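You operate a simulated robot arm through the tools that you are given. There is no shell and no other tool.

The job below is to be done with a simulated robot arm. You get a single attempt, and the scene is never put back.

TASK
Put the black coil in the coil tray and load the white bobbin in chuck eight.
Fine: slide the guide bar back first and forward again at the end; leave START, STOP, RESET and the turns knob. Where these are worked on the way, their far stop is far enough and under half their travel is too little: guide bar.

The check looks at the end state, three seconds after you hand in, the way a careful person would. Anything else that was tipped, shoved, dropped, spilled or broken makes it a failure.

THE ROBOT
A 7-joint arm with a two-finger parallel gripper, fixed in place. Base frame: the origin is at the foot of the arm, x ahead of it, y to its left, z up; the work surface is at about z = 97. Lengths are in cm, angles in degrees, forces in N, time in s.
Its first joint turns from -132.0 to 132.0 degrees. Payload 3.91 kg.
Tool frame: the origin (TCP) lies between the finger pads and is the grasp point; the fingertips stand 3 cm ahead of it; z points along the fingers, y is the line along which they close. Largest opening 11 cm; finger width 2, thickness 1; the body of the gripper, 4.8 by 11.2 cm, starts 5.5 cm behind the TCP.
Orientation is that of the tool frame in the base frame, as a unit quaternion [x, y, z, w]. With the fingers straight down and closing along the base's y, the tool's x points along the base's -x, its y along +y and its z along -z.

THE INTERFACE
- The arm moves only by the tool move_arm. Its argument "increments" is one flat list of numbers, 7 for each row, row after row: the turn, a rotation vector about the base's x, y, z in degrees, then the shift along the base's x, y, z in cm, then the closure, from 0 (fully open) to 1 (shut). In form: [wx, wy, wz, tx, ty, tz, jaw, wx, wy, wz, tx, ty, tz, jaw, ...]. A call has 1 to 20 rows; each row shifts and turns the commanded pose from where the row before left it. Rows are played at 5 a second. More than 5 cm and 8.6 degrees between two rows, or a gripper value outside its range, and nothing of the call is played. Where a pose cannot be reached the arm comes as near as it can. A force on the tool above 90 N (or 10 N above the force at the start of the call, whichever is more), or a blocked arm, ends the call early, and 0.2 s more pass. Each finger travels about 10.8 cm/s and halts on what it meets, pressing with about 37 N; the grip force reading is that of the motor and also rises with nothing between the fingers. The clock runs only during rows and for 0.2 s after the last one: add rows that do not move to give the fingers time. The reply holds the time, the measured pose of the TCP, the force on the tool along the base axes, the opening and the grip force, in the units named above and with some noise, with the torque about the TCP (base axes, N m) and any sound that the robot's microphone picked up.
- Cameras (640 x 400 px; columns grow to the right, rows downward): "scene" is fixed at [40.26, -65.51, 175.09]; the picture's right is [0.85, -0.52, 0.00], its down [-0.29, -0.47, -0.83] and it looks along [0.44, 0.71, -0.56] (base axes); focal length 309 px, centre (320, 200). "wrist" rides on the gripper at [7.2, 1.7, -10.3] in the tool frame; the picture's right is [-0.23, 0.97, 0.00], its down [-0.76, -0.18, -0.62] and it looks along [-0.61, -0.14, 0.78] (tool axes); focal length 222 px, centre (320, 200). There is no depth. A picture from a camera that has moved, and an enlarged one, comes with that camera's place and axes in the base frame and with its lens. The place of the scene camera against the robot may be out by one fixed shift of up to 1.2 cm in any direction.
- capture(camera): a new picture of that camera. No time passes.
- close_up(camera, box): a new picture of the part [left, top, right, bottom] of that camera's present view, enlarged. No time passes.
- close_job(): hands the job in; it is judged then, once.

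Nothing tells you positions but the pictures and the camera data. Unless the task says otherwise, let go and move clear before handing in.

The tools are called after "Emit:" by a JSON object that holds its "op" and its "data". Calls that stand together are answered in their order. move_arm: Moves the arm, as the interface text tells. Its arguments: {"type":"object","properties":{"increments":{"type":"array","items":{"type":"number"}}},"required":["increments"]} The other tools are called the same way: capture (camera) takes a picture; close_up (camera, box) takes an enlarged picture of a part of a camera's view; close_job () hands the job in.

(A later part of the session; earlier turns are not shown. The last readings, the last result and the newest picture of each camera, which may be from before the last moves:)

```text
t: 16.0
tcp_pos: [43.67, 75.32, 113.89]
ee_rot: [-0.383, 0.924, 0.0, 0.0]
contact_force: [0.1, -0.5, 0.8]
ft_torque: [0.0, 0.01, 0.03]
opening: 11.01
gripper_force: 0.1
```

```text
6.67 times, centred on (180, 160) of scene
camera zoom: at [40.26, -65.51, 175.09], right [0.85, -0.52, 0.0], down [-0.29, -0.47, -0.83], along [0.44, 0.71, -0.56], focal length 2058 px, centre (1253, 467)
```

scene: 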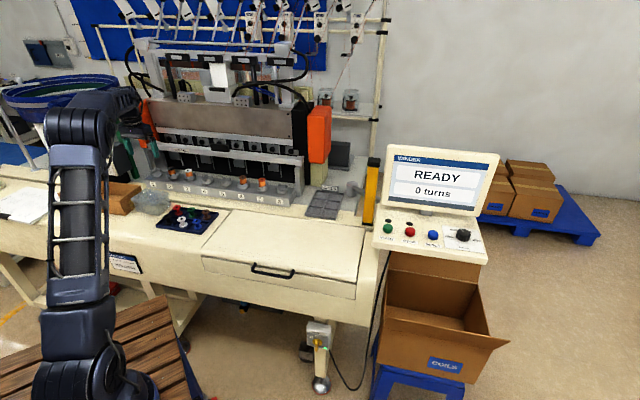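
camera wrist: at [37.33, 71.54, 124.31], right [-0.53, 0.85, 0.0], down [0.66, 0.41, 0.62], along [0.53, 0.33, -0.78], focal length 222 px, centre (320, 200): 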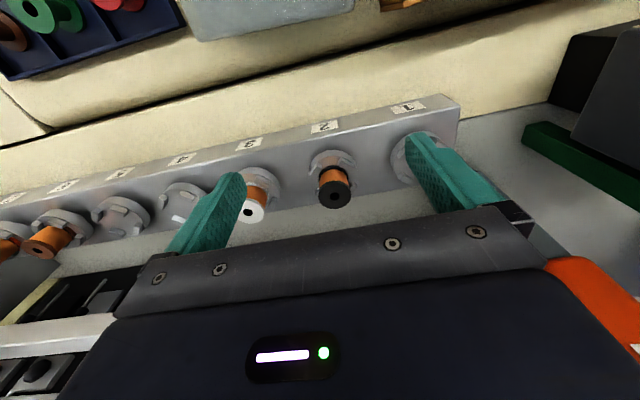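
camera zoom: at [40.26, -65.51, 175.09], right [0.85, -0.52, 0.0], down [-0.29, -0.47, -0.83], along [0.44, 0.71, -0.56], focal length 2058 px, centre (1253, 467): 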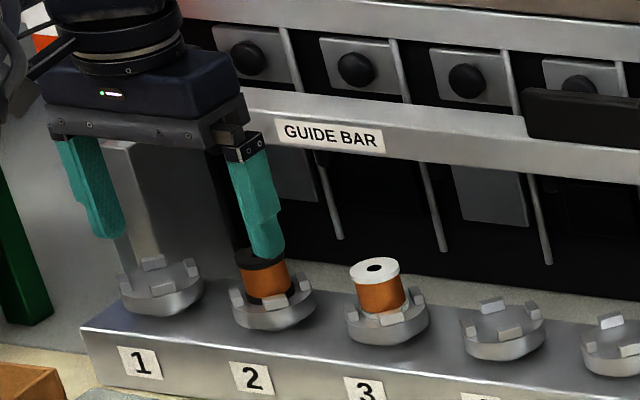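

The two views lie almost along the same ray, so the height is still unclear. I'll move directly above the coil at the same safe height for a steeper look, narrowing the fingers to about 6 cm.

Emit:
{"op": "move_arm", "data": {"increments": [0, 0, 0, 1.6, 1.6, 0.5, 0.2, 0, 0, 0, 1.6, 1.6, 0.5, 0.4, 0, 0, 0, 1.6, 1.6, 0, 0.45, 0, 0, 0, 0, 0, 0, 0.45]}}

Emit:
{"op": "capture", "data": {"camera": "wrist"}}

Emit:
{"op": "close_up", "data": {"camera": "wrist", "box": [260, 90, 380, 190]}}

Emit:
{"op": "close_up", "data": {"camera": "scene", "box": [140, 110, 220, 190]}}

```text
t: 17.0
tcp_pos: [48.38, 80.11, 114.96]
ee_rot: [-0.383, 0.924, 0.001, 0.0]
contact_force: [0.0, 0.3, 0.2]
ft_torque: [0.01, -0.02, -0.01]
opening: 6.05
gripper_force: 0.2
```

```text
taken
camera wrist: at [42.06, 76.31, 125.28], right [-0.53, 0.85, 0.0], down [0.66, 0.41, 0.62], along [0.53, 0.33, -0.78], focal length 222 px, centre (320, 200)
```

wrist: 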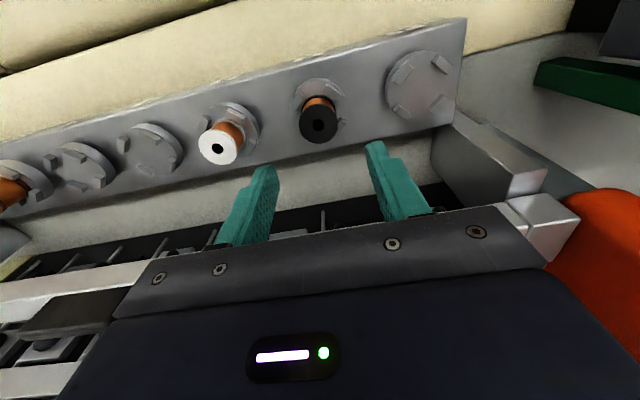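

```text
4.00 times, centred on (320, 140) of wrist
camera zoom: at [42.06, 76.31, 125.28], right [-0.53, 0.85, 0.0], down [0.66, 0.41, 0.62], along [0.53, 0.33, -0.78], focal length 888 px, centre (320, 440)
```

zoom: 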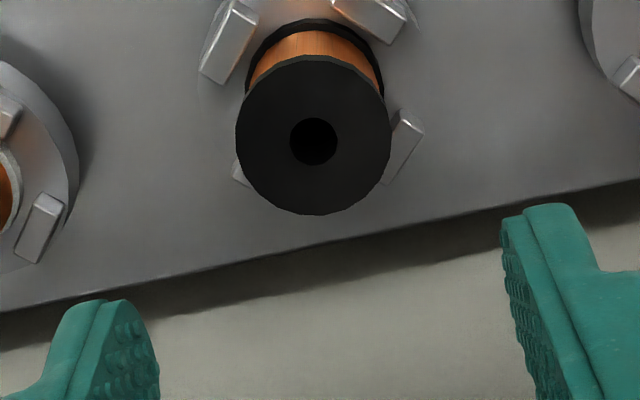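

```text
5.00 times, centred on (180, 150) of scene
camera zoom: at [40.26, -65.51, 175.09], right [0.85, -0.52, 0.0], down [-0.29, -0.47, -0.83], along [0.44, 0.71, -0.56], focal length 1544 px, centre (1020, 450)
```

zoom: 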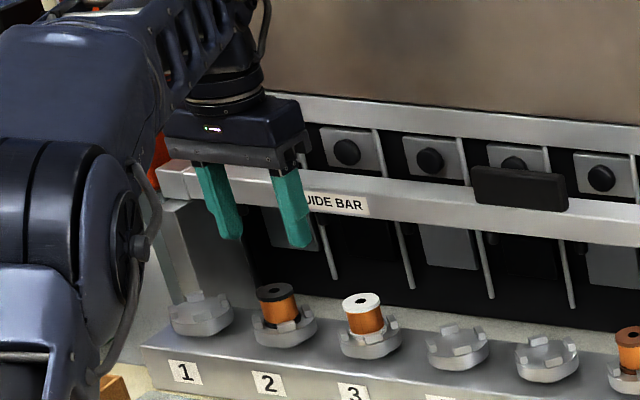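

Triangulating again puts the black coil's top at z ≈ 107.3, about 0.8 cm nearer the robot than the tool axis. I'll correct that, descend part of the way and check.

Emit:
{"op": "move_arm", "data": {"increments": [0, 0, 0, -0.6, -0.53, 0, 0.45, 0, 0, 0, 0, 0, -2, 0.45, 0, 0, 0, 0, 0, -2, 0.45, 0, 0, 0, 0, 0, 0, 0.45]}}

Emit:
{"op": "capture", "data": {"camera": "wrist"}}

Emit:
{"op": "close_up", "data": {"camera": "wrist", "box": [240, 90, 400, 210]}}

Emit:
{"op": "close_up", "data": {"camera": "scene", "box": [155, 145, 205, 180]}}

```text
t: 18.0
tcp_pos: [47.89, 79.53, 110.94]
ee_rot: [-0.384, 0.923, -0.001, 0.0]
contact_force: [-0.2, -1.0, -0.1]
ft_torque: [-0.02, 0.01, 0.01]
opening: 6.05
gripper_force: 0.0
```

```text
taken
camera wrist: at [41.61, 75.7, 121.35], right [-0.53, 0.85, 0.0], down [0.66, 0.41, 0.62], along [0.53, 0.33, -0.78], focal length 222 px, centre (320, 200)
```

wrist: 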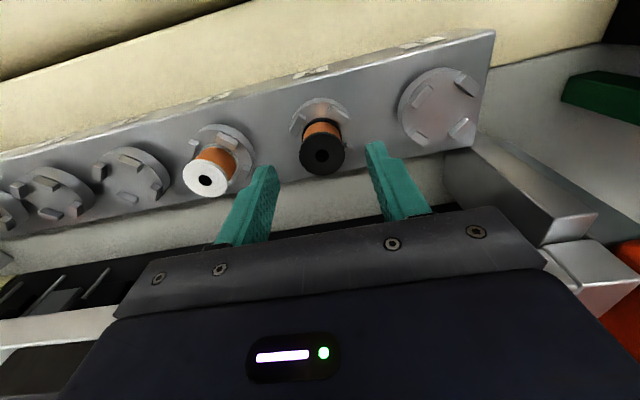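

```text
3.33 times, centred on (320, 150) of wrist
camera zoom: at [41.61, 75.7, 121.35], right [-0.53, 0.85, 0.0], down [0.66, 0.41, 0.62], along [0.53, 0.33, -0.78], focal length 740 px, centre (320, 367)
```

zoom: 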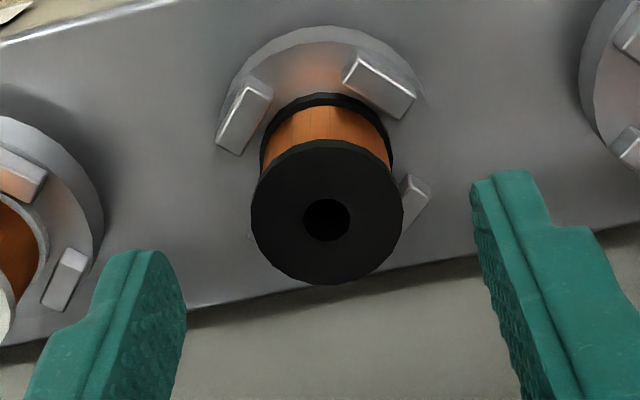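

```text
11.43 times, centred on (180, 162) of scene
camera zoom: at [40.26, -65.51, 175.09], right [0.85, -0.52, 0.0], down [-0.29, -0.47, -0.83], along [0.44, 0.71, -0.56], focal length 3528 px, centre (1920, 629)
```

zoom: 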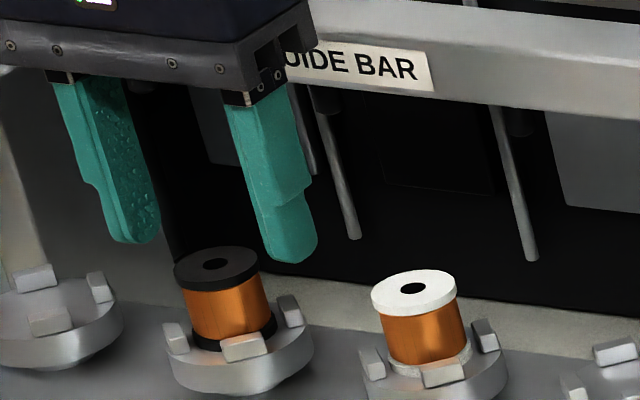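

The coil is within 2 mm of the tool axis now. I'll apply the last small correction, lower until the fingertips are just above the chuck jaws, and look once more before closing.

Emit:
{"op": "move_arm", "data": {"increments": [0, 0, 0, -0.21, 0.04, -0.8, 0.45, 0, 0, 0, 0, 0, -0.8, 0.45, 0, 0, 0, 0, 0, -0.8, 0.45, 0, 0, 0, 0, 0, 0, 0.45]}}

Emit:
{"op": "close_up", "data": {"camera": "wrist", "box": [240, 90, 400, 210]}}

Emit:
{"op": "close_up", "data": {"camera": "scene", "box": [155, 145, 205, 180]}}

```text
t: 19.0
tcp_pos: [47.67, 79.58, 108.54]
ee_rot: [-0.383, 0.924, 0.0, 0.001]
contact_force: [0.2, 0.6, -0.3]
ft_torque: [0.02, 0.02, -0.01]
opening: 6.03
gripper_force: 0.1
```

```text
3.33 times, centred on (320, 150) of wrist
camera zoom: at [41.39, 75.77, 118.92], right [-0.53, 0.85, 0.0], down [0.66, 0.41, 0.62], along [0.53, 0.33, -0.78], focal length 740 px, centre (320, 367)
```

zoom: 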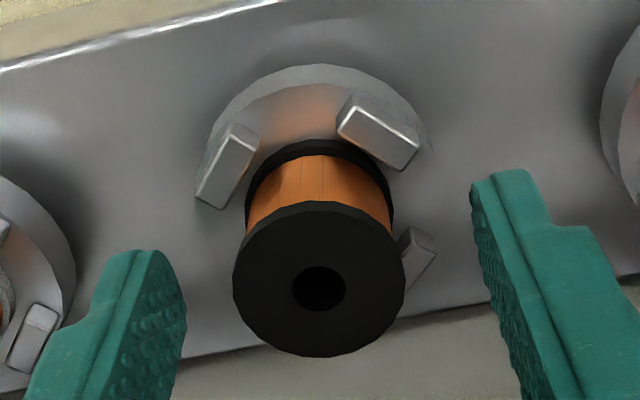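

```text
11.43 times, centred on (180, 162) of scene
camera zoom: at [40.26, -65.51, 175.09], right [0.85, -0.52, 0.0], down [-0.29, -0.47, -0.83], along [0.44, 0.71, -0.56], focal length 3528 px, centre (1920, 629)
```

zoom: 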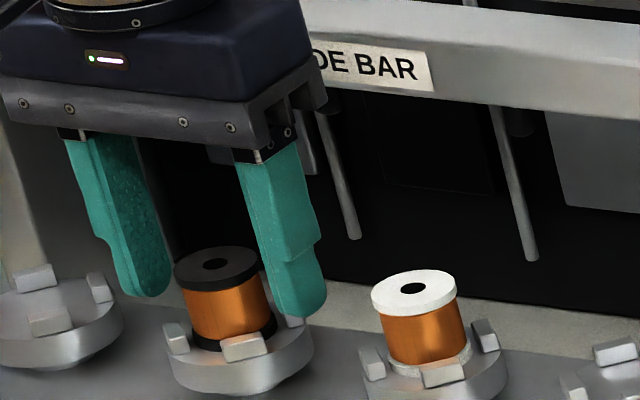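

The alignment is within a millimetre, with the fingertips just above the jaws on either side of the coil. Closing now.

Emit:
{"op": "move_arm", "data": {"increments": [0, 0, 0, 0, 0, 0, 0.6, 0, 0, 0, 0, 0, 0, 0.7, 0, 0, 0, 0, 0, 0, 0.9, 0, 0, 0, 0, 0, 0, 0.9, 0, 0, 0, 0, 0, 0, 0.9]}}

Emit:
{"op": "close_up", "data": {"camera": "wrist", "box": [240, 90, 400, 210]}}

Emit:
{"op": "close_up", "data": {"camera": "scene", "box": [155, 145, 205, 180]}}

```text
t: 20.2
tcp_pos: [47.83, 79.61, 108.57]
ee_rot: [-0.384, 0.923, 0.0, 0.0]
contact_force: [0.1, 0.1, -0.7]
ft_torque: [0.0, -0.02, -0.04]
opening: 2.93
gripper_force: 37.5
```

```text
3.33 times, centred on (320, 150) of wrist
camera zoom: at [41.39, 75.77, 118.94], right [-0.53, 0.85, 0.0], down [0.66, 0.41, 0.62], along [0.53, 0.33, -0.78], focal length 740 px, centre (320, 367)
```

zoom: 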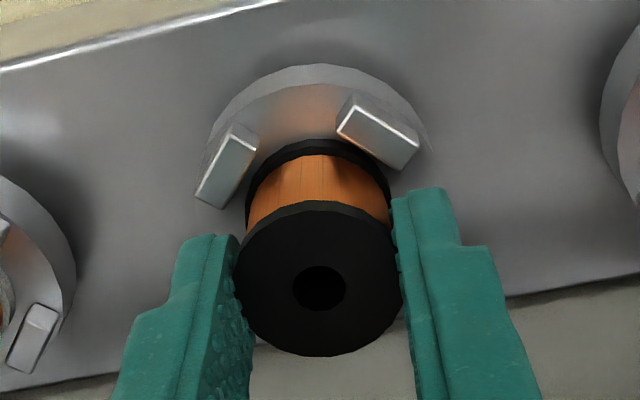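

```text
11.43 times, centred on (180, 162) of scene
camera zoom: at [40.26, -65.51, 175.09], right [0.85, -0.52, 0.0], down [-0.29, -0.47, -0.83], along [0.44, 0.71, -0.56], focal length 3528 px, centre (1920, 629)
```

zoom: 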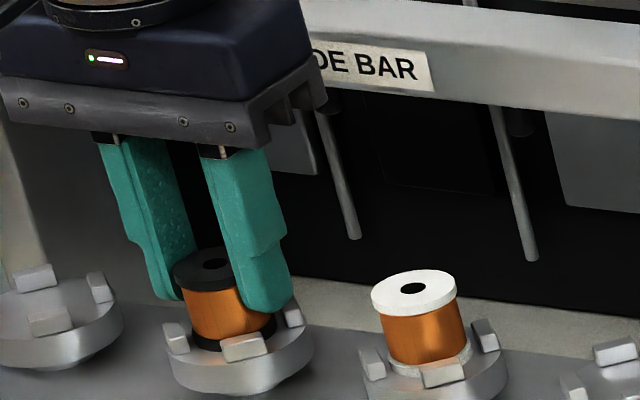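

The coil is gripped at 2.9 cm with almost no side force. I'll lift it straight up, slowly at first.

Emit:
{"op": "move_arm", "data": {"increments": [0, 0, 0, 0, 0, 0.5, 0.9, 0, 0, 0, 0, 0, 0.5, 0.9, 0, 0, 0, 0, 0, 1.0, 0.9, 0, 0, 0, 0, 0, 2, 0.9, 0, 0, 0, 0, 0, 2, 0.9, 0, 0, 0, 0, 0, 0, 0.9]}}

Emit:
{"op": "close_up", "data": {"camera": "scene", "box": [140, 130, 220, 190]}}

Emit:
{"op": "capture", "data": {"camera": "wrist"}}

```text
t: 21.6
tcp_pos: [47.83, 79.6, 114.66]
ee_rot: [-0.383, 0.924, 0.0, 0.0]
contact_force: [0.7, 0.2, 0.5]
ft_torque: [0.01, -0.03, 0.03]
opening: 2.98
gripper_force: 36.9
```

```text
6.67 times, centred on (180, 160) of scene
camera zoom: at [40.26, -65.51, 175.09], right [0.85, -0.52, 0.0], down [-0.29, -0.47, -0.83], along [0.44, 0.71, -0.56], focal length 2058 px, centre (1253, 467)
```

zoom: 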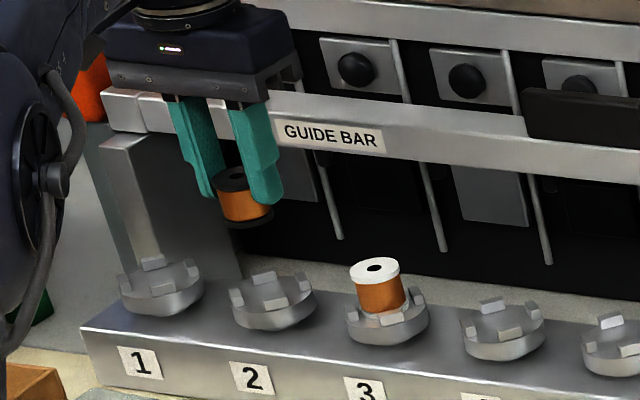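

```text
taken
camera wrist: at [41.49, 75.74, 124.9], right [-0.53, 0.85, 0.0], down [0.66, 0.41, 0.62], along [0.53, 0.33, -0.78], focal length 222 px, centre (320, 200)
```

wrist: 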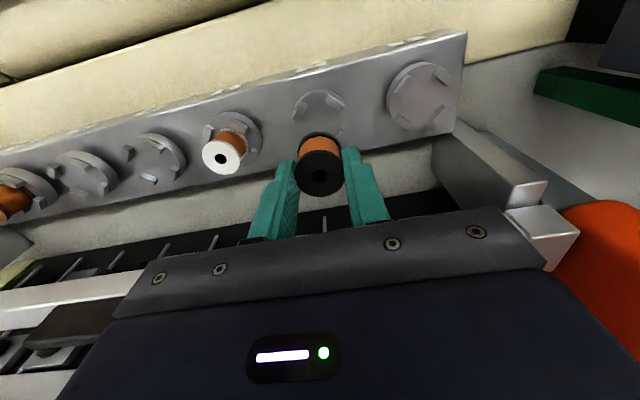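

The black coil is out of chuck 2 and held upright. I'll raise it and carry it across, in front of the machine, to a point near the coil tray, staying high above the other coils.

Emit:
{"op": "move_arm", "data": {"increments": [0, 0, 0, -0.5, -0.5, 2.5, 0.9, 0, 0, 0, -0.5, -0.5, 2.5, 0.9, 0, 0, 0, 2.32, -3.21, 0, 0.9, 0, 0, 0, 2.32, -3.21, 0, 0.9, 0, 0, 0, 2.32, -3.21, 0, 0.9, 0, 0, 0, 2.32, -3.21, 0, 0.9, 0, 0, 0, 2.32, -3.21, 0, 0.9, 0, 0, 0, 2.32, -3.21, 0, 0.9, 0, 0, 0, 2.32, -3.21, 0, 0.9, 0, 0, 0, 2.32, -3.21, 0, 0.9, 0, 0, 0, 2.32, -3.21, 0, 0.9, 0, 0, 0, 2.32, -3.21, 0, 0.9, 0, 0, 0, 2.32, -3.21, 0, 0.9, 0, 0, 0, 2.32, -3.21, 0, 0.9, 0, 0, 0, 2.32, -3.21, 0, 0.9, 0, 0, 0, 2.32, -3.21, 0, 0.9, 0, 0, 0, 2.32, -3.21, 0, 0.9, 0, 0, 0, 2.32, -3.21, 0, 0.9, 0, 0, 0, 2.32, -3.21, 0, 0.9, 0, 0, 0, 0, 0, 0, 0.9]}}

Emit:
{"op": "capture", "data": {"camera": "wrist"}}

Emit:
{"op": "capture", "data": {"camera": "scene"}}

```text
t: 25.8
tcp_pos: [86.1, 23.93, 119.53]
ee_rot: [-0.384, 0.923, 0.0, 0.0]
contact_force: [-0.1, -0.1, -0.2]
ft_torque: [-0.02, -0.01, 0.02]
opening: 2.97
gripper_force: 37.0
```

```text
taken
camera wrist: at [79.76, 20.14, 129.91], right [-0.53, 0.85, 0.0], down [0.66, 0.41, 0.62], along [0.53, 0.33, -0.78], focal length 222 px, centre (320, 200)
```

wrist: 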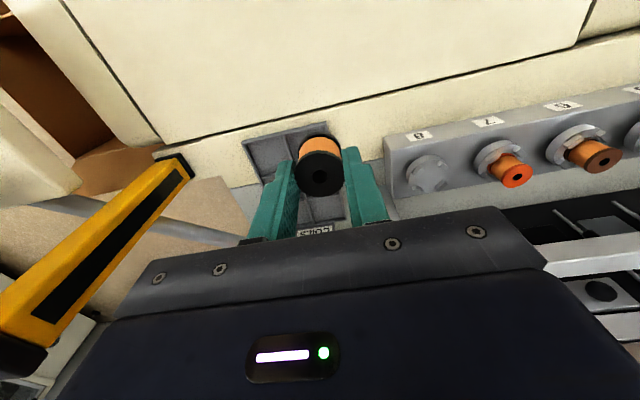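

```text
taken
```

scene: 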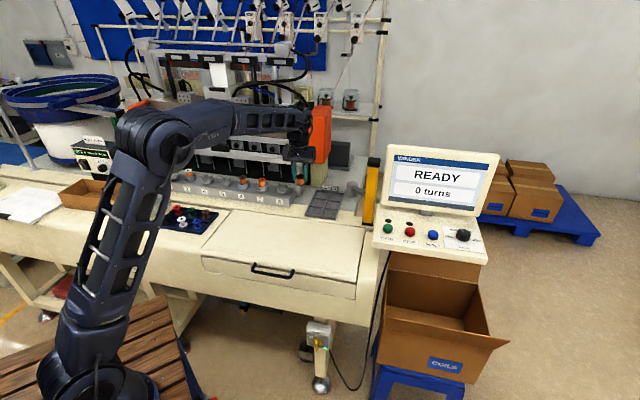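

I'm in front of the coil tray now, though the held coil hides part of it. I'll zoom in to locate the cells.

Emit:
{"op": "close_up", "data": {"camera": "wrist", "box": [220, 100, 380, 240]}}

Emit:
{"op": "close_up", "data": {"camera": "scene", "box": [270, 130, 370, 230]}}

```text
2.86 times, centred on (300, 170) of wrist
camera zoom: at [79.76, 20.14, 129.91], right [-0.53, 0.85, 0.0], down [0.66, 0.41, 0.62], along [0.53, 0.33, -0.78], focal length 635 px, centre (377, 286)
```

zoom: 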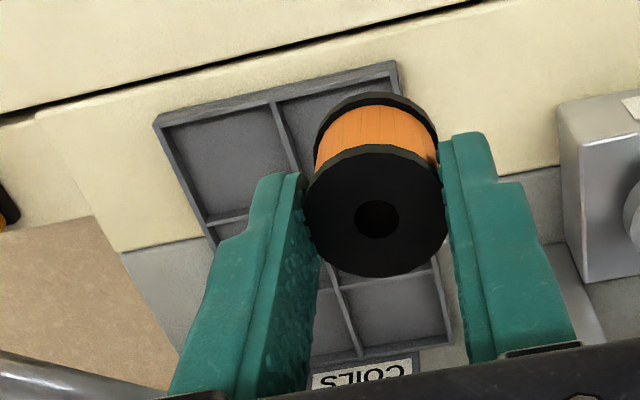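

```text
4.00 times, centred on (320, 180) of scene
camera zoom: at [40.26, -65.51, 175.09], right [0.85, -0.52, 0.0], down [-0.29, -0.47, -0.83], along [0.44, 0.71, -0.56], focal length 1235 px, centre (320, 280)
```

zoom: 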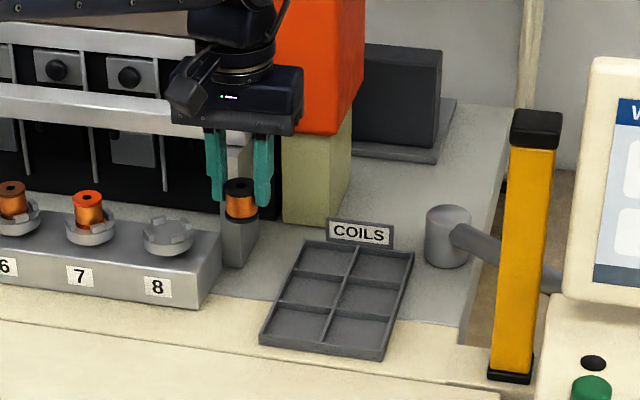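

The tray's near cell next to chuck 8 is centred at about x 92.6, y 26.6, with its floor near 97.5. I'll move over it and come down to just above the walls.

Emit:
{"op": "move_arm", "data": {"increments": [0, 0, 0, 3.27, 1.33, 0, 0.9, 0, 0, 0, 3.27, 1.33, 0, 0.9, 0, 0, 0, 0, 0, -3.4, 0.9, 0, 0, 0, 0, 0, -3.4, 0.9, 0, 0, 0, 0, 0, -3.4, 0.9, 0, 0, 0, 0, 0, -3.0, 0.9, 0, 0, 0, 0, 0, 0, 0.9]}}

Emit:
{"op": "capture", "data": {"camera": "wrist"}}

Emit:
{"op": "close_up", "data": {"camera": "scene", "box": [290, 170, 360, 220]}}

Emit:
{"op": "close_up", "data": {"camera": "wrist", "box": [220, 60, 420, 210]}}

```text
t: 27.4
tcp_pos: [92.64, 26.93, 106.51]
ee_rot: [-0.383, 0.924, 0.0, 0.0]
contact_force: [-0.2, -0.5, 0.0]
ft_torque: [0.01, 0.01, -0.01]
opening: 2.95
gripper_force: 37.3
```

```text
taken
camera wrist: at [86.3, 22.96, 116.85], right [-0.53, 0.85, 0.0], down [0.66, 0.41, 0.62], along [0.53, 0.33, -0.78], focal length 222 px, centre (320, 200)
```

wrist: 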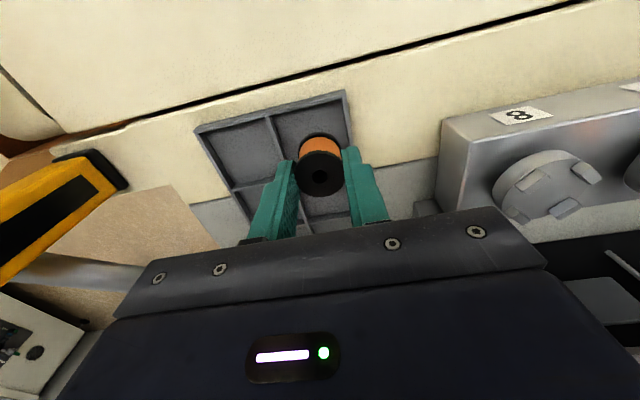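

```text
8.00 times, centred on (325, 195) of scene
camera zoom: at [40.26, -65.51, 175.09], right [0.85, -0.52, 0.0], down [-0.29, -0.47, -0.83], along [0.44, 0.71, -0.56], focal length 2470 px, centre (280, 240)
```

zoom: 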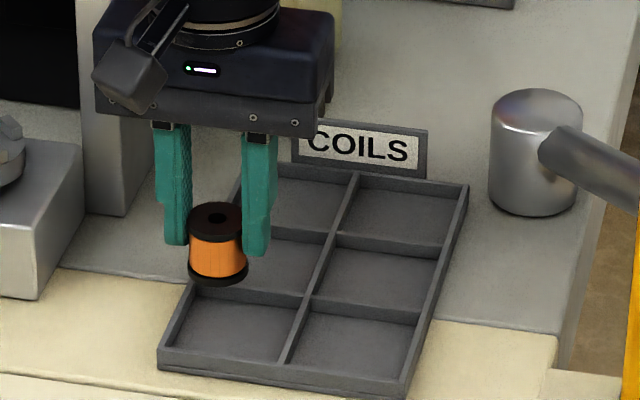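

```text
2.67 times, centred on (320, 135) of wrist
camera zoom: at [86.3, 22.96, 116.85], right [-0.53, 0.85, 0.0], down [0.66, 0.41, 0.62], along [0.53, 0.33, -0.78], focal length 592 px, centre (320, 373)
```

zoom: 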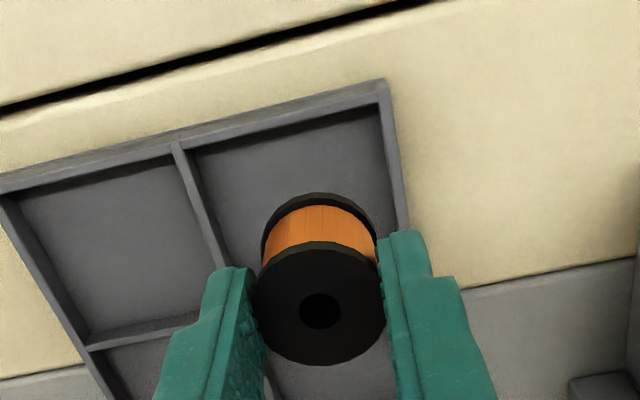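

The coil is over the near cell. I'll shift half a centimetre towards the cell's centre and lower it to just above the floor.

Emit:
{"op": "move_arm", "data": {"increments": [0, 0, 0, 0.35, -0.35, -1.2, 0.9, 0, 0, 0, 0, 0, -1.2, 0.9, 0, 0, 0, 0, 0, -1.1, 0.9, 0, 0, 0, 0, 0, 0, 0.9]}}

Emit:
{"op": "close_up", "data": {"camera": "scene", "box": [300, 185, 350, 220]}}

Emit:
{"op": "close_up", "data": {"camera": "wrist", "box": [220, 60, 420, 210]}}

```text
t: 28.4
tcp_pos: [93.16, 26.36, 103.02]
ee_rot: [-0.383, 0.924, 0.0, -0.001]
contact_force: [1.0, -0.8, 0.4]
ft_torque: [-0.01, -0.02, 0.01]
opening: 2.97
gripper_force: 36.4
```

```text
11.43 times, centred on (325, 202) of scene
camera zoom: at [40.26, -65.51, 175.09], right [0.85, -0.52, 0.0], down [-0.29, -0.47, -0.83], along [0.44, 0.71, -0.56], focal length 3528 px, centre (263, 171)
```

zoom: 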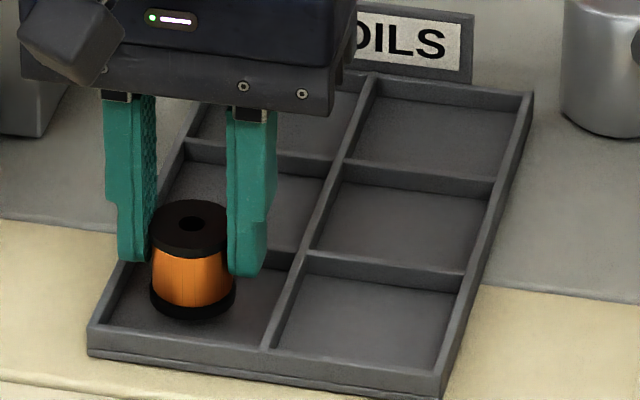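

```text
2.67 times, centred on (320, 135) of wrist
camera zoom: at [86.78, 22.54, 113.3], right [-0.53, 0.85, 0.0], down [0.66, 0.41, 0.62], along [0.53, 0.33, -0.78], focal length 592 px, centre (320, 373)
```

zoom: 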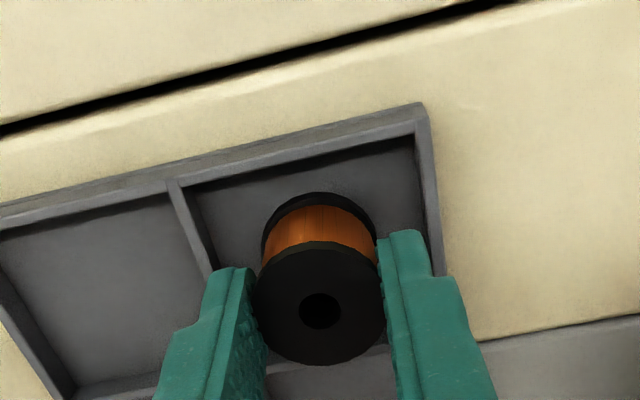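

The coil hangs just inside the cell. I'll lower it in small steps and watch for contact.

Emit:
{"op": "move_arm", "data": {"increments": [0, 0, 0, 0, 0, -0.3, 0.9, 0, 0, 0, 0, 0, -0.3, 0.9, 0, 0, 0, 0, 0, 0, 0.9]}}

Emit:
{"op": "close_up", "data": {"camera": "scene", "box": [300, 185, 350, 220]}}

```text
t: 29.2
tcp_pos: [93.11, 26.49, 102.36]
ee_rot: [-0.383, 0.924, -0.001, 0.001]
contact_force: [0.2, -1.0, -0.7]
ft_torque: [-0.01, 0.03, 0.0]
opening: 2.96
gripper_force: 37.6
```

```text
11.43 times, centred on (325, 202) of scene
camera zoom: at [40.26, -65.51, 175.09], right [0.85, -0.52, 0.0], down [-0.29, -0.47, -0.83], along [0.44, 0.71, -0.56], focal length 3528 px, centre (263, 171)
```

zoom: 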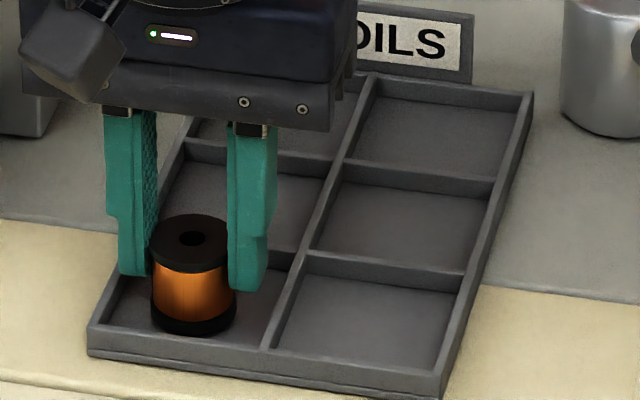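

No contact yet, but it's close to the floor. I'll keep lowering.

Emit:
{"op": "move_arm", "data": {"increments": [0, 0, 0, 0, 0, -0.2, 0.9, 0, 0, 0, 0, 0, -0.2, 0.9, 0, 0, 0, 0, 0, 0, 0.9]}}

```text
t: 30.0
tcp_pos: [93.04, 26.49, 101.86]
ee_rot: [-0.383, 0.924, 0.0, 0.0]
contact_force: [-0.3, 1.3, 8.3]
ft_torque: [0.08, 0.09, 0.04]
opening: 2.98
gripper_force: 36.9
```

Contact shows as 8 N upward, so the coil is standing on the cell floor. I'll open just enough to release it and rise straight up.

Emit:
{"op": "move_arm", "data": {"increments": [0, 0, 0, 0, 0, 0.1, 0.9, 0, 0, 0, 0, 0, 0, 0.68, 0, 0, 0, 0, 0, 0, 0.58, 0, 0, 0, 0, 0, 0, 0.58]}}

Emit:
{"op": "close_up", "data": {"camera": "scene", "box": [300, 185, 350, 220]}}

Emit:
{"op": "close_up", "data": {"camera": "wrist", "box": [220, 60, 420, 210]}}

```text
t: 31.0
tcp_pos: [93.09, 26.27, 101.95]
ee_rot: [-0.382, 0.924, 0.0, 0.0]
contact_force: [0.2, 0.3, -1.3]
ft_torque: [0.04, -0.02, 0.0]
opening: 4.63
gripper_force: 0.1
```

```text
11.43 times, centred on (325, 202) of scene
camera zoom: at [40.26, -65.51, 175.09], right [0.85, -0.52, 0.0], down [-0.29, -0.47, -0.83], along [0.44, 0.71, -0.56], focal length 3528 px, centre (263, 171)
```

zoom: 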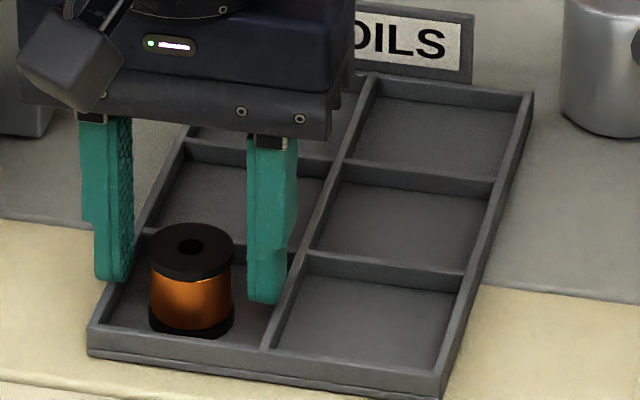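

```text
2.67 times, centred on (320, 135) of wrist
camera zoom: at [86.7, 22.53, 112.31], right [-0.53, 0.85, 0.0], down [0.66, 0.41, 0.62], along [0.53, 0.33, -0.78], focal length 592 px, centre (320, 373)
```

zoom: 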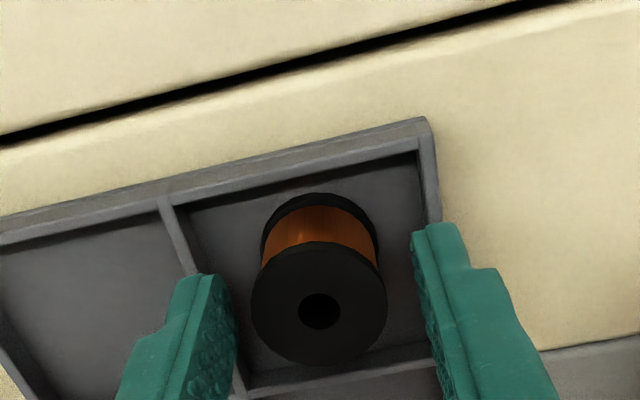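

The black coil stands upright in the coil tray. I'll rise clear and then move above chuck 8 to measure it while it's empty.

Emit:
{"op": "move_arm", "data": {"increments": [0, 0, 0, 0, 0, 1.5, 0.58, 0, 0, 0, 0, 0, 4, 0.58, 0, 0, 0, 0, 0, 4.5, 0.58, 0, 0, 0, 0, 0, 4.5, 0.45, 0, 0, 0, -1.8, 3.75, 0, 0.45, 0, 0, 0, -1.8, 3.75, 0, 0.45, 0, 0, 0, -1.8, 3.75, 0, 0.45, 0, 0, 0, -1.8, 3.75, 0, 0.45, 0, 0, 0, 0, 0, 0, 0.45]}}

Emit:
{"op": "capture", "data": {"camera": "wrist"}}

Emit:
{"op": "close_up", "data": {"camera": "wrist", "box": [260, 60, 380, 160]}}

Emit:
{"op": "close_up", "data": {"camera": "scene", "box": [270, 140, 350, 220]}}

```text
t: 33.0
tcp_pos: [85.88, 41.39, 116.4]
ee_rot: [-0.384, 0.924, 0.0, 0.0]
contact_force: [-0.4, -0.1, 0.8]
ft_torque: [0.0, 0.01, -0.02]
opening: 6.05
gripper_force: 0.0
```

```text
taken
camera wrist: at [79.49, 37.5, 126.78], right [-0.53, 0.85, 0.0], down [0.66, 0.41, 0.62], along [0.53, 0.33, -0.78], focal length 222 px, centre (320, 200)
```

wrist: 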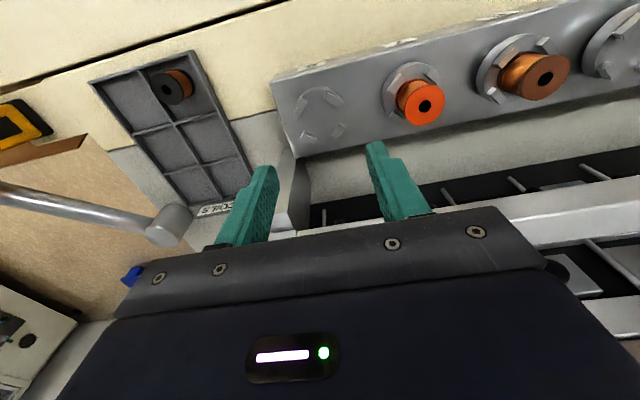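

```text
4.00 times, centred on (320, 110) of wrist
camera zoom: at [79.49, 37.5, 126.78], right [-0.53, 0.85, 0.0], down [0.66, 0.41, 0.62], along [0.53, 0.33, -0.78], focal length 888 px, centre (320, 560)
```

zoom: 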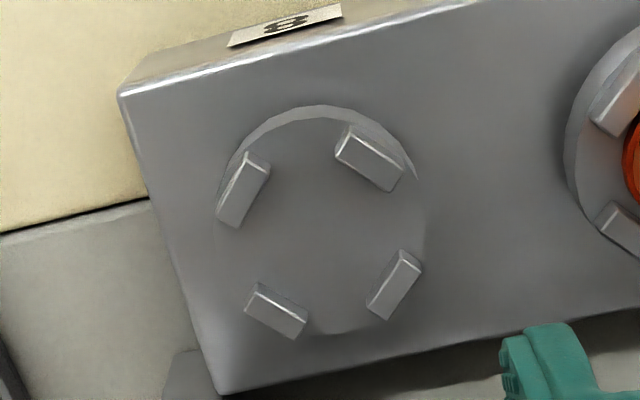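

```text
5.00 times, centred on (310, 180) of scene
camera zoom: at [40.26, -65.51, 175.09], right [0.85, -0.52, 0.0], down [-0.29, -0.47, -0.83], along [0.44, 0.71, -0.56], focal length 1544 px, centre (370, 300)
```

zoom: 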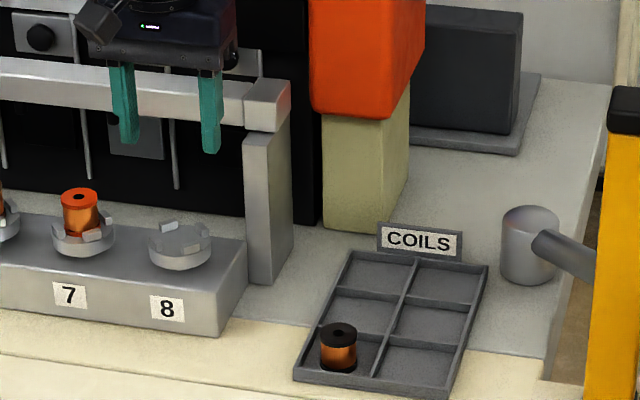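

Chuck 8's centre comes out at (85.96, 41.42), which matches a 9 cm pitch from chuck 2, and its jaws leave about 3 mm of clearance all round. I'll cross to the white bobbin in the blue tray at a safe height.

Emit:
{"op": "move_arm", "data": {"increments": [0, 0, 0, -3.77, 0.45, 0, 0.45, 0, 0, 0, -3.77, 0.45, 0, 0.45, 0, 0, 0, -3.77, 0.45, 0, 0.45, 0, 0, 0, -3.77, 0.45, 0, 0.45, 0, 0, 0, -3.77, 0.45, 0, 0.45, 0, 0, 0, -3.77, 0.45, 0, 0.45, 0, 0, 0, -3.77, 0.45, 0, 0.45, 0, 0, 0, -3.77, 0.45, 0, 0.45, 0, 0, 0, -3.77, 0.45, 0, 0.45, 0, 0, 0, -3.77, 0.45, 0, 0.45, 0, 0, 0, -3.77, 0.45, 0, 0.45, 0, 0, 0, 0, 0, 0, 0.45]}}

Emit:
{"op": "capture", "data": {"camera": "wrist"}}

Emit:
{"op": "close_up", "data": {"camera": "wrist", "box": [220, 40, 420, 190]}}

Emit:
{"op": "capture", "data": {"camera": "scene"}}

```text
t: 35.6
tcp_pos: [44.58, 46.34, 116.38]
ee_rot: [-0.384, 0.924, 0.0, 0.0]
contact_force: [-0.1, 0.1, 0.3]
ft_torque: [-0.01, 0.02, 0.0]
opening: 6.03
gripper_force: 0.0
```

```text
taken
camera wrist: at [38.13, 42.39, 126.8], right [-0.53, 0.85, 0.0], down [0.66, 0.41, 0.62], along [0.53, 0.33, -0.78], focal length 222 px, centre (320, 200)
```

wrist: 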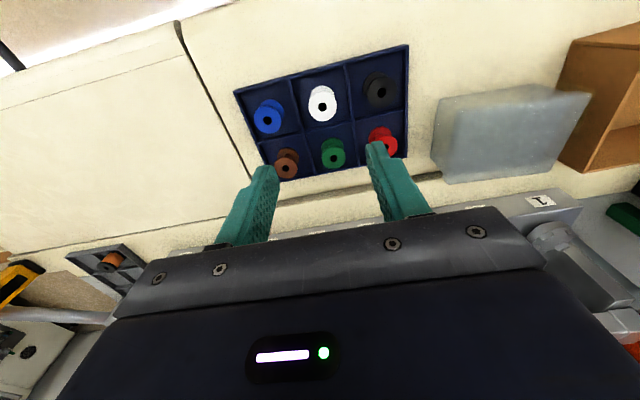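

```text
2.67 times, centred on (320, 115) of wrist
camera zoom: at [38.13, 42.39, 126.8], right [-0.53, 0.85, 0.0], down [0.66, 0.41, 0.62], along [0.53, 0.33, -0.78], focal length 592 px, centre (320, 427)
```

zoom: 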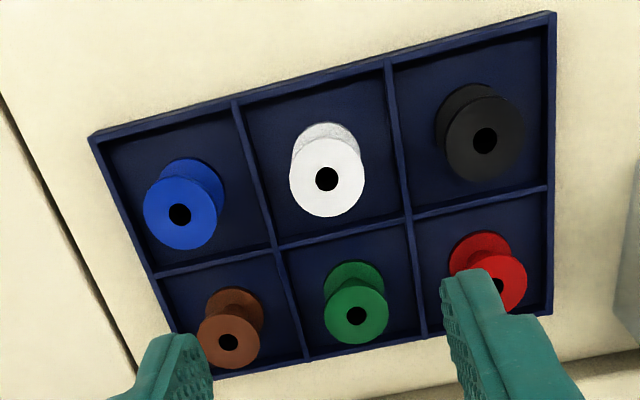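

```text
taken
```

scene: 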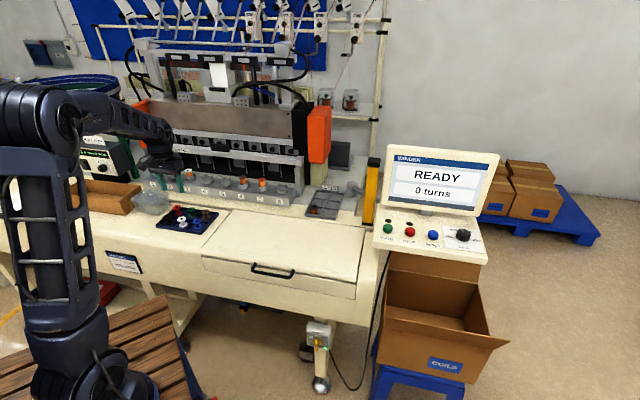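

The white bobbin's hole is within 2–3 mm of the tool axis, and I expect its top near z 100.7. I'll centre on it and descend part way.

Emit:
{"op": "move_arm", "data": {"increments": [0, 0, 0, -0.08, 0.23, -3, 0.5, 0, 0, 0, 0, 0, -3.5, 0.5, 0, 0, 0, 0, 0, -3.5, 0.5, 0, 0, 0, 0, 0, 0, 0.5]}}

Emit:
{"op": "close_up", "data": {"camera": "wrist", "box": [240, 90, 400, 210]}}

Emit:
{"op": "close_up", "data": {"camera": "scene", "box": [155, 190, 215, 235]}}

```text
t: 36.6
tcp_pos: [44.33, 46.46, 106.57]
ee_rot: [-0.382, 0.924, -0.001, 0.0]
contact_force: [0.3, 0.1, 0.6]
ft_torque: [-0.01, -0.01, 0.0]
opening: 5.53
gripper_force: 0.0
```

```text
3.33 times, centred on (320, 150) of wrist
camera zoom: at [37.98, 42.68, 116.86], right [-0.53, 0.85, 0.0], down [0.66, 0.41, 0.62], along [0.53, 0.33, -0.78], focal length 740 px, centre (320, 367)
```

zoom: 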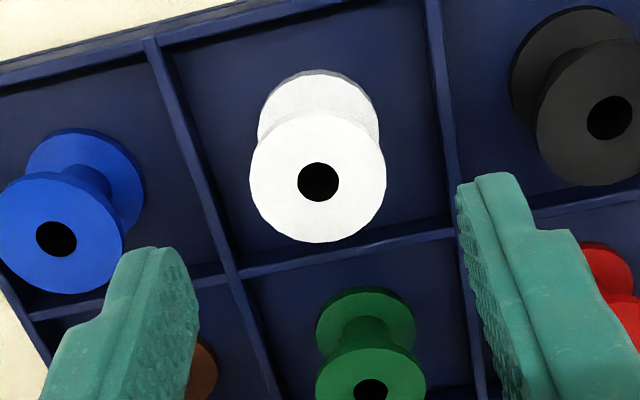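

```text
8.89 times, centred on (185, 212) of scene
camera zoom: at [40.26, -65.51, 175.09], right [0.85, -0.52, 0.0], down [-0.29, -0.47, -0.83], along [0.44, 0.71, -0.56], focal length 2744 px, centre (1520, 89)
```

zoom: 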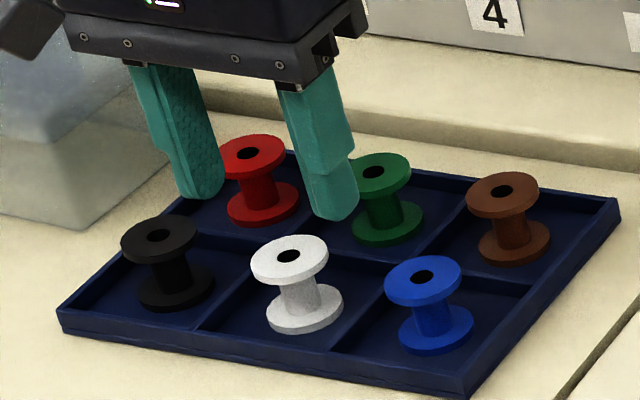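

The white bobbin is centred on the tool axis and its top is confirmed at z ≈ 100.7. I'll descend so the fingertips stay above the tray dividers and can grip the upper flange.

Emit:
{"op": "move_arm", "data": {"increments": [0, 0, 0, 0, 0, -1.5, 0.58, 0, 0, 0, 0, 0, -1.5, 0.58, 0, 0, 0, 0, 0, -1.6, 0.58, 0, 0, 0, 0, 0, 0, 0.58]}}

Emit:
{"op": "close_up", "data": {"camera": "wrist", "box": [240, 90, 400, 210]}}

Emit:
{"op": "close_up", "data": {"camera": "scene", "box": [155, 190, 215, 235]}}

```text
t: 37.6
tcp_pos: [44.41, 46.49, 101.79]
ee_rot: [-0.383, 0.924, 0.0, 0.0]
contact_force: [0.6, -0.2, 0.3]
ft_torque: [0.01, 0.05, 0.0]
opening: 4.62
gripper_force: 0.2
```

```text
3.33 times, centred on (320, 150) of wrist
camera zoom: at [37.96, 42.64, 112.14], right [-0.53, 0.85, 0.0], down [0.66, 0.41, 0.62], along [0.53, 0.33, -0.78], focal length 740 px, centre (320, 367)
```

zoom: 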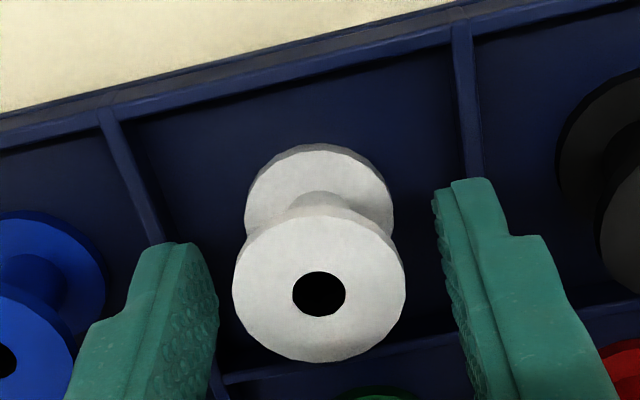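

```text
8.89 times, centred on (185, 212) of scene
camera zoom: at [40.26, -65.51, 175.09], right [0.85, -0.52, 0.0], down [-0.29, -0.47, -0.83], along [0.44, 0.71, -0.56], focal length 2744 px, centre (1520, 89)
```

zoom: 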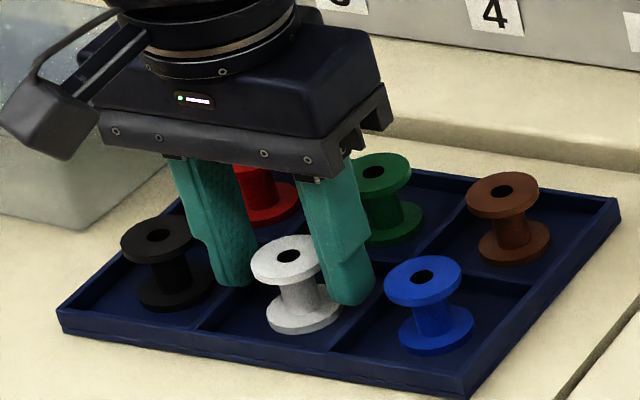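

The alignment is right and the fingers stand on either side of the white bobbin only. Closing on its upper flange.

Emit:
{"op": "move_arm", "data": {"increments": [0, 0, 0, 0, 0, 0, 0.66, 0, 0, 0, 0, 0, 0, 0.72, 0, 0, 0, 0, 0, 0, 0.9, 0, 0, 0, 0, 0, 0, 0.9, 0, 0, 0, 0, 0, 0, 0.9]}}

Emit:
{"op": "close_up", "data": {"camera": "wrist", "box": [240, 90, 400, 210]}}

Emit:
{"op": "close_up", "data": {"camera": "scene", "box": [155, 190, 215, 235]}}

```text
t: 38.8
tcp_pos: [44.21, 46.59, 101.86]
ee_rot: [-0.382, 0.924, 0.0, 0.0]
contact_force: [0.1, -0.7, -0.1]
ft_torque: [0.01, 0.01, 0.0]
opening: 2.97
gripper_force: 36.5
```

```text
3.33 times, centred on (320, 150) of wrist
camera zoom: at [37.97, 42.63, 112.15], right [-0.53, 0.85, 0.0], down [0.66, 0.41, 0.62], along [0.53, 0.33, -0.78], focal length 740 px, centre (320, 367)
```

zoom: 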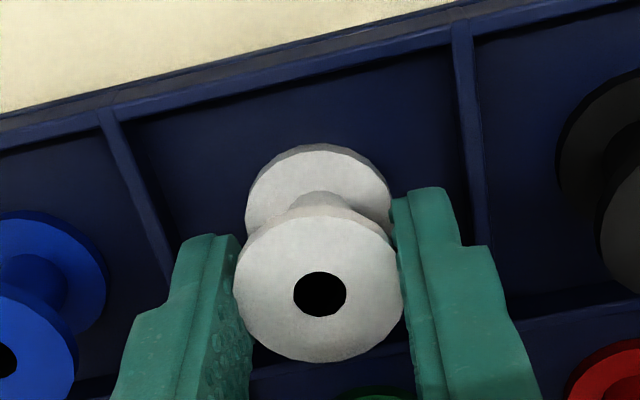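

```text
8.89 times, centred on (185, 212) of scene
camera zoom: at [40.26, -65.51, 175.09], right [0.85, -0.52, 0.0], down [-0.29, -0.47, -0.83], along [0.44, 0.71, -0.56], focal length 2744 px, centre (1520, 89)
```

zoom: 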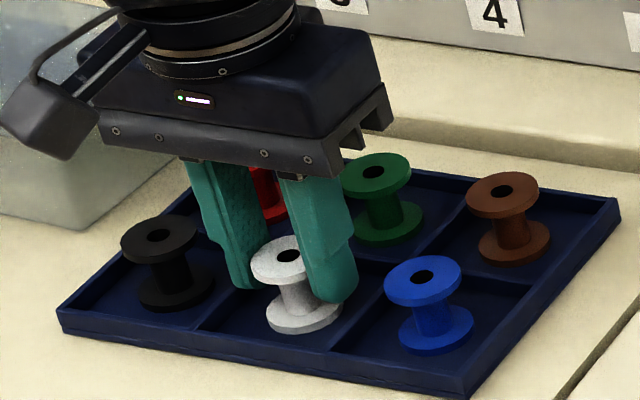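

The white bobbin is gripped at 3.0 cm with no other contact. Lifting straight up.

Emit:
{"op": "move_arm", "data": {"increments": [0, 0, 0, 0, 0, 0.5, 0.9, 0, 0, 0, 0, 0, 1, 0.9, 0, 0, 0, 0, 0, 2.5, 0.9, 0, 0, 0, 0, 0, 4, 0.9, 0, 0, 0, 0, 0, 4, 0.9, 0, 0, 0, 0, 0, 4, 0.9, 0, 0, 0, 0, 0, 0, 0.9]}}

Emit:
{"op": "capture", "data": {"camera": "wrist"}}

Emit:
{"op": "close_up", "data": {"camera": "scene", "box": [130, 150, 250, 240]}}

```text
t: 40.4
tcp_pos: [44.36, 46.38, 117.81]
ee_rot: [-0.384, 0.924, 0.0, 0.001]
contact_force: [0.0, 0.4, -0.3]
ft_torque: [-0.03, -0.02, 0.01]
opening: 3.0
gripper_force: 37.1
```

```text
taken
camera wrist: at [38.02, 42.56, 128.13], right [-0.53, 0.85, 0.0], down [0.66, 0.41, 0.62], along [0.53, 0.33, -0.78], focal length 222 px, centre (320, 200)
```

wrist: 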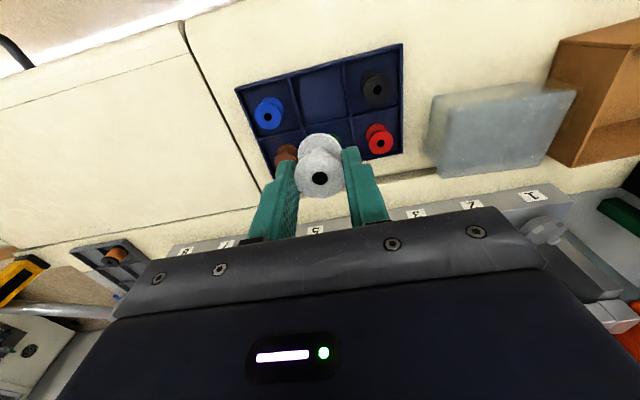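

```text
4.44 times, centred on (190, 195) of scene
camera zoom: at [40.26, -65.51, 175.09], right [0.85, -0.52, 0.0], down [-0.29, -0.47, -0.83], along [0.44, 0.71, -0.56], focal length 1372 px, centre (898, 222)
```

zoom: 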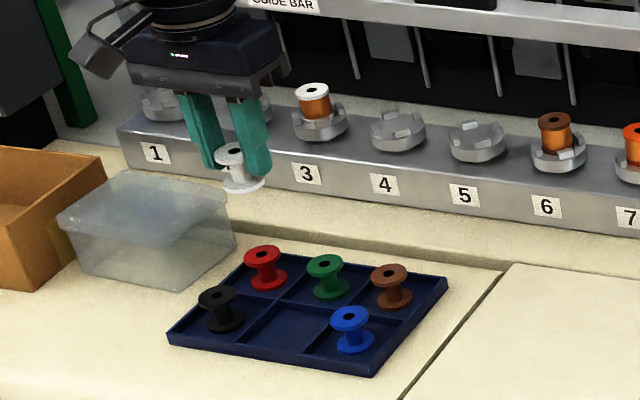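

The white bobbin is up and every other bobbin in the tray is undisturbed. I'll carry it across to directly above chuck 8.

Emit:
{"op": "move_arm", "data": {"increments": [0, 0, 0, 3.79, -0.46, 0, 0.9, 0, 0, 0, 3.79, -0.46, 0, 0.9, 0, 0, 0, 3.79, -0.46, 0, 0.9, 0, 0, 0, 3.79, -0.46, 0, 0.9, 0, 0, 0, 3.79, -0.46, 0, 0.9, 0, 0, 0, 3.79, -0.46, 0, 0.9, 0, 0, 0, 3.79, -0.46, 0, 0.9, 0, 0, 0, 3.79, -0.46, 0, 0.9, 0, 0, 0, 3.79, -0.46, 0, 0.9, 0, 0, 0, 3.79, -0.46, 0, 0.9, 0, 0, 0, 3.79, -0.46, 0, 0.9, 0, 0, 0, 0, 0, 0, 0.9]}}

Emit:
{"op": "close_up", "data": {"camera": "wrist", "box": [240, 60, 400, 180]}}

Emit:
{"op": "close_up", "data": {"camera": "scene", "box": [260, 140, 340, 210]}}

```text
t: 43.0
tcp_pos: [85.8, 41.24, 117.8]
ee_rot: [-0.383, 0.924, 0.0, 0.0]
contact_force: [0.1, 1.1, -0.9]
ft_torque: [-0.02, 0.02, -0.03]
opening: 2.99
gripper_force: 36.7
```

```text
3.33 times, centred on (320, 120) of wrist
camera zoom: at [79.56, 37.47, 128.27], right [-0.53, 0.85, 0.0], down [0.66, 0.41, 0.62], along [0.53, 0.33, -0.78], focal length 740 px, centre (320, 467)
```

zoom: 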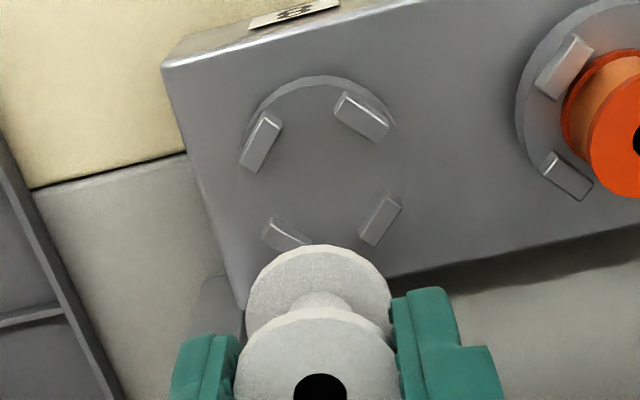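

```text
5.71 times, centred on (300, 175) of scene
camera zoom: at [40.26, -65.51, 175.09], right [0.85, -0.52, 0.0], down [-0.29, -0.47, -0.83], along [0.44, 0.71, -0.56], focal length 1764 px, centre (434, 343)
```

zoom: 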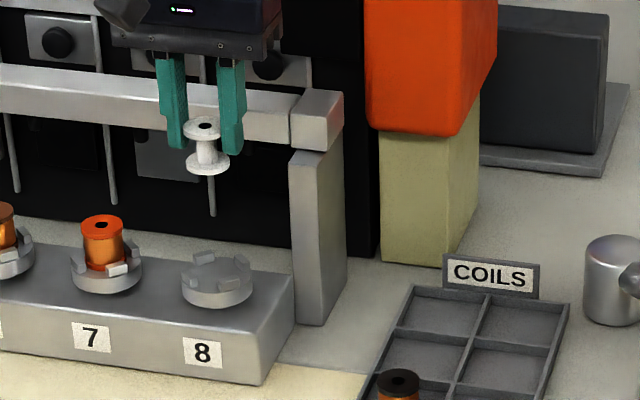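

The bobbin hangs upright and the empty chuck sits right on the tool axis. I'll descend to just above the jaws and check again.

Emit:
{"op": "move_arm", "data": {"increments": [0, 0, 0, 0, 0, -2.5, 0.9, 0, 0, 0, 0, 0, -2.5, 0.9, 0, 0, 0, 0, 0, -2.4, 0.9, 0, 0, 0, 0, 0, 0, 0.9]}}

Emit:
{"op": "close_up", "data": {"camera": "wrist", "box": [240, 90, 400, 210]}}

Emit:
{"op": "close_up", "data": {"camera": "scene", "box": [280, 160, 325, 200]}}

```text
t: 44.0
tcp_pos: [85.85, 41.38, 110.31]
ee_rot: [-0.382, 0.924, 0.0, 0.001]
contact_force: [-0.2, 0.3, 1.1]
ft_torque: [0.04, 0.03, 0.0]
opening: 2.94
gripper_force: 37.5
```

```text
3.33 times, centred on (320, 150) of wrist
camera zoom: at [79.56, 37.53, 120.69], right [-0.53, 0.85, 0.0], down [0.66, 0.41, 0.62], along [0.53, 0.33, -0.78], focal length 740 px, centre (320, 367)
```

zoom: 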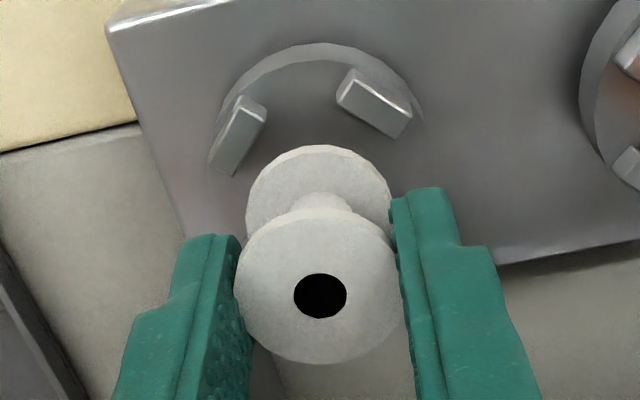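

```text
10.00 times, centred on (302, 180) of scene
camera zoom: at [40.26, -65.51, 175.09], right [0.85, -0.52, 0.0], down [-0.29, -0.47, -0.83], along [0.44, 0.71, -0.56], focal length 3087 px, centre (495, 400)
```

zoom: 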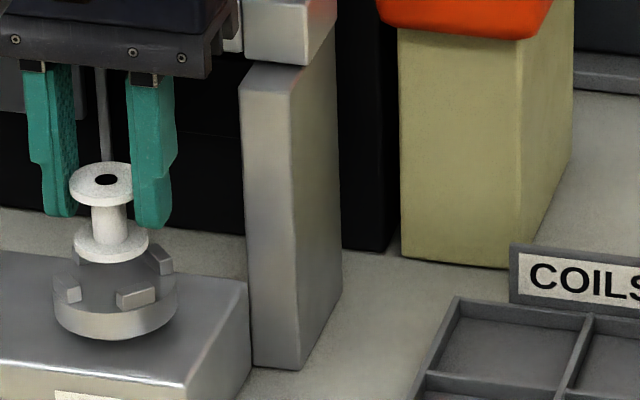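

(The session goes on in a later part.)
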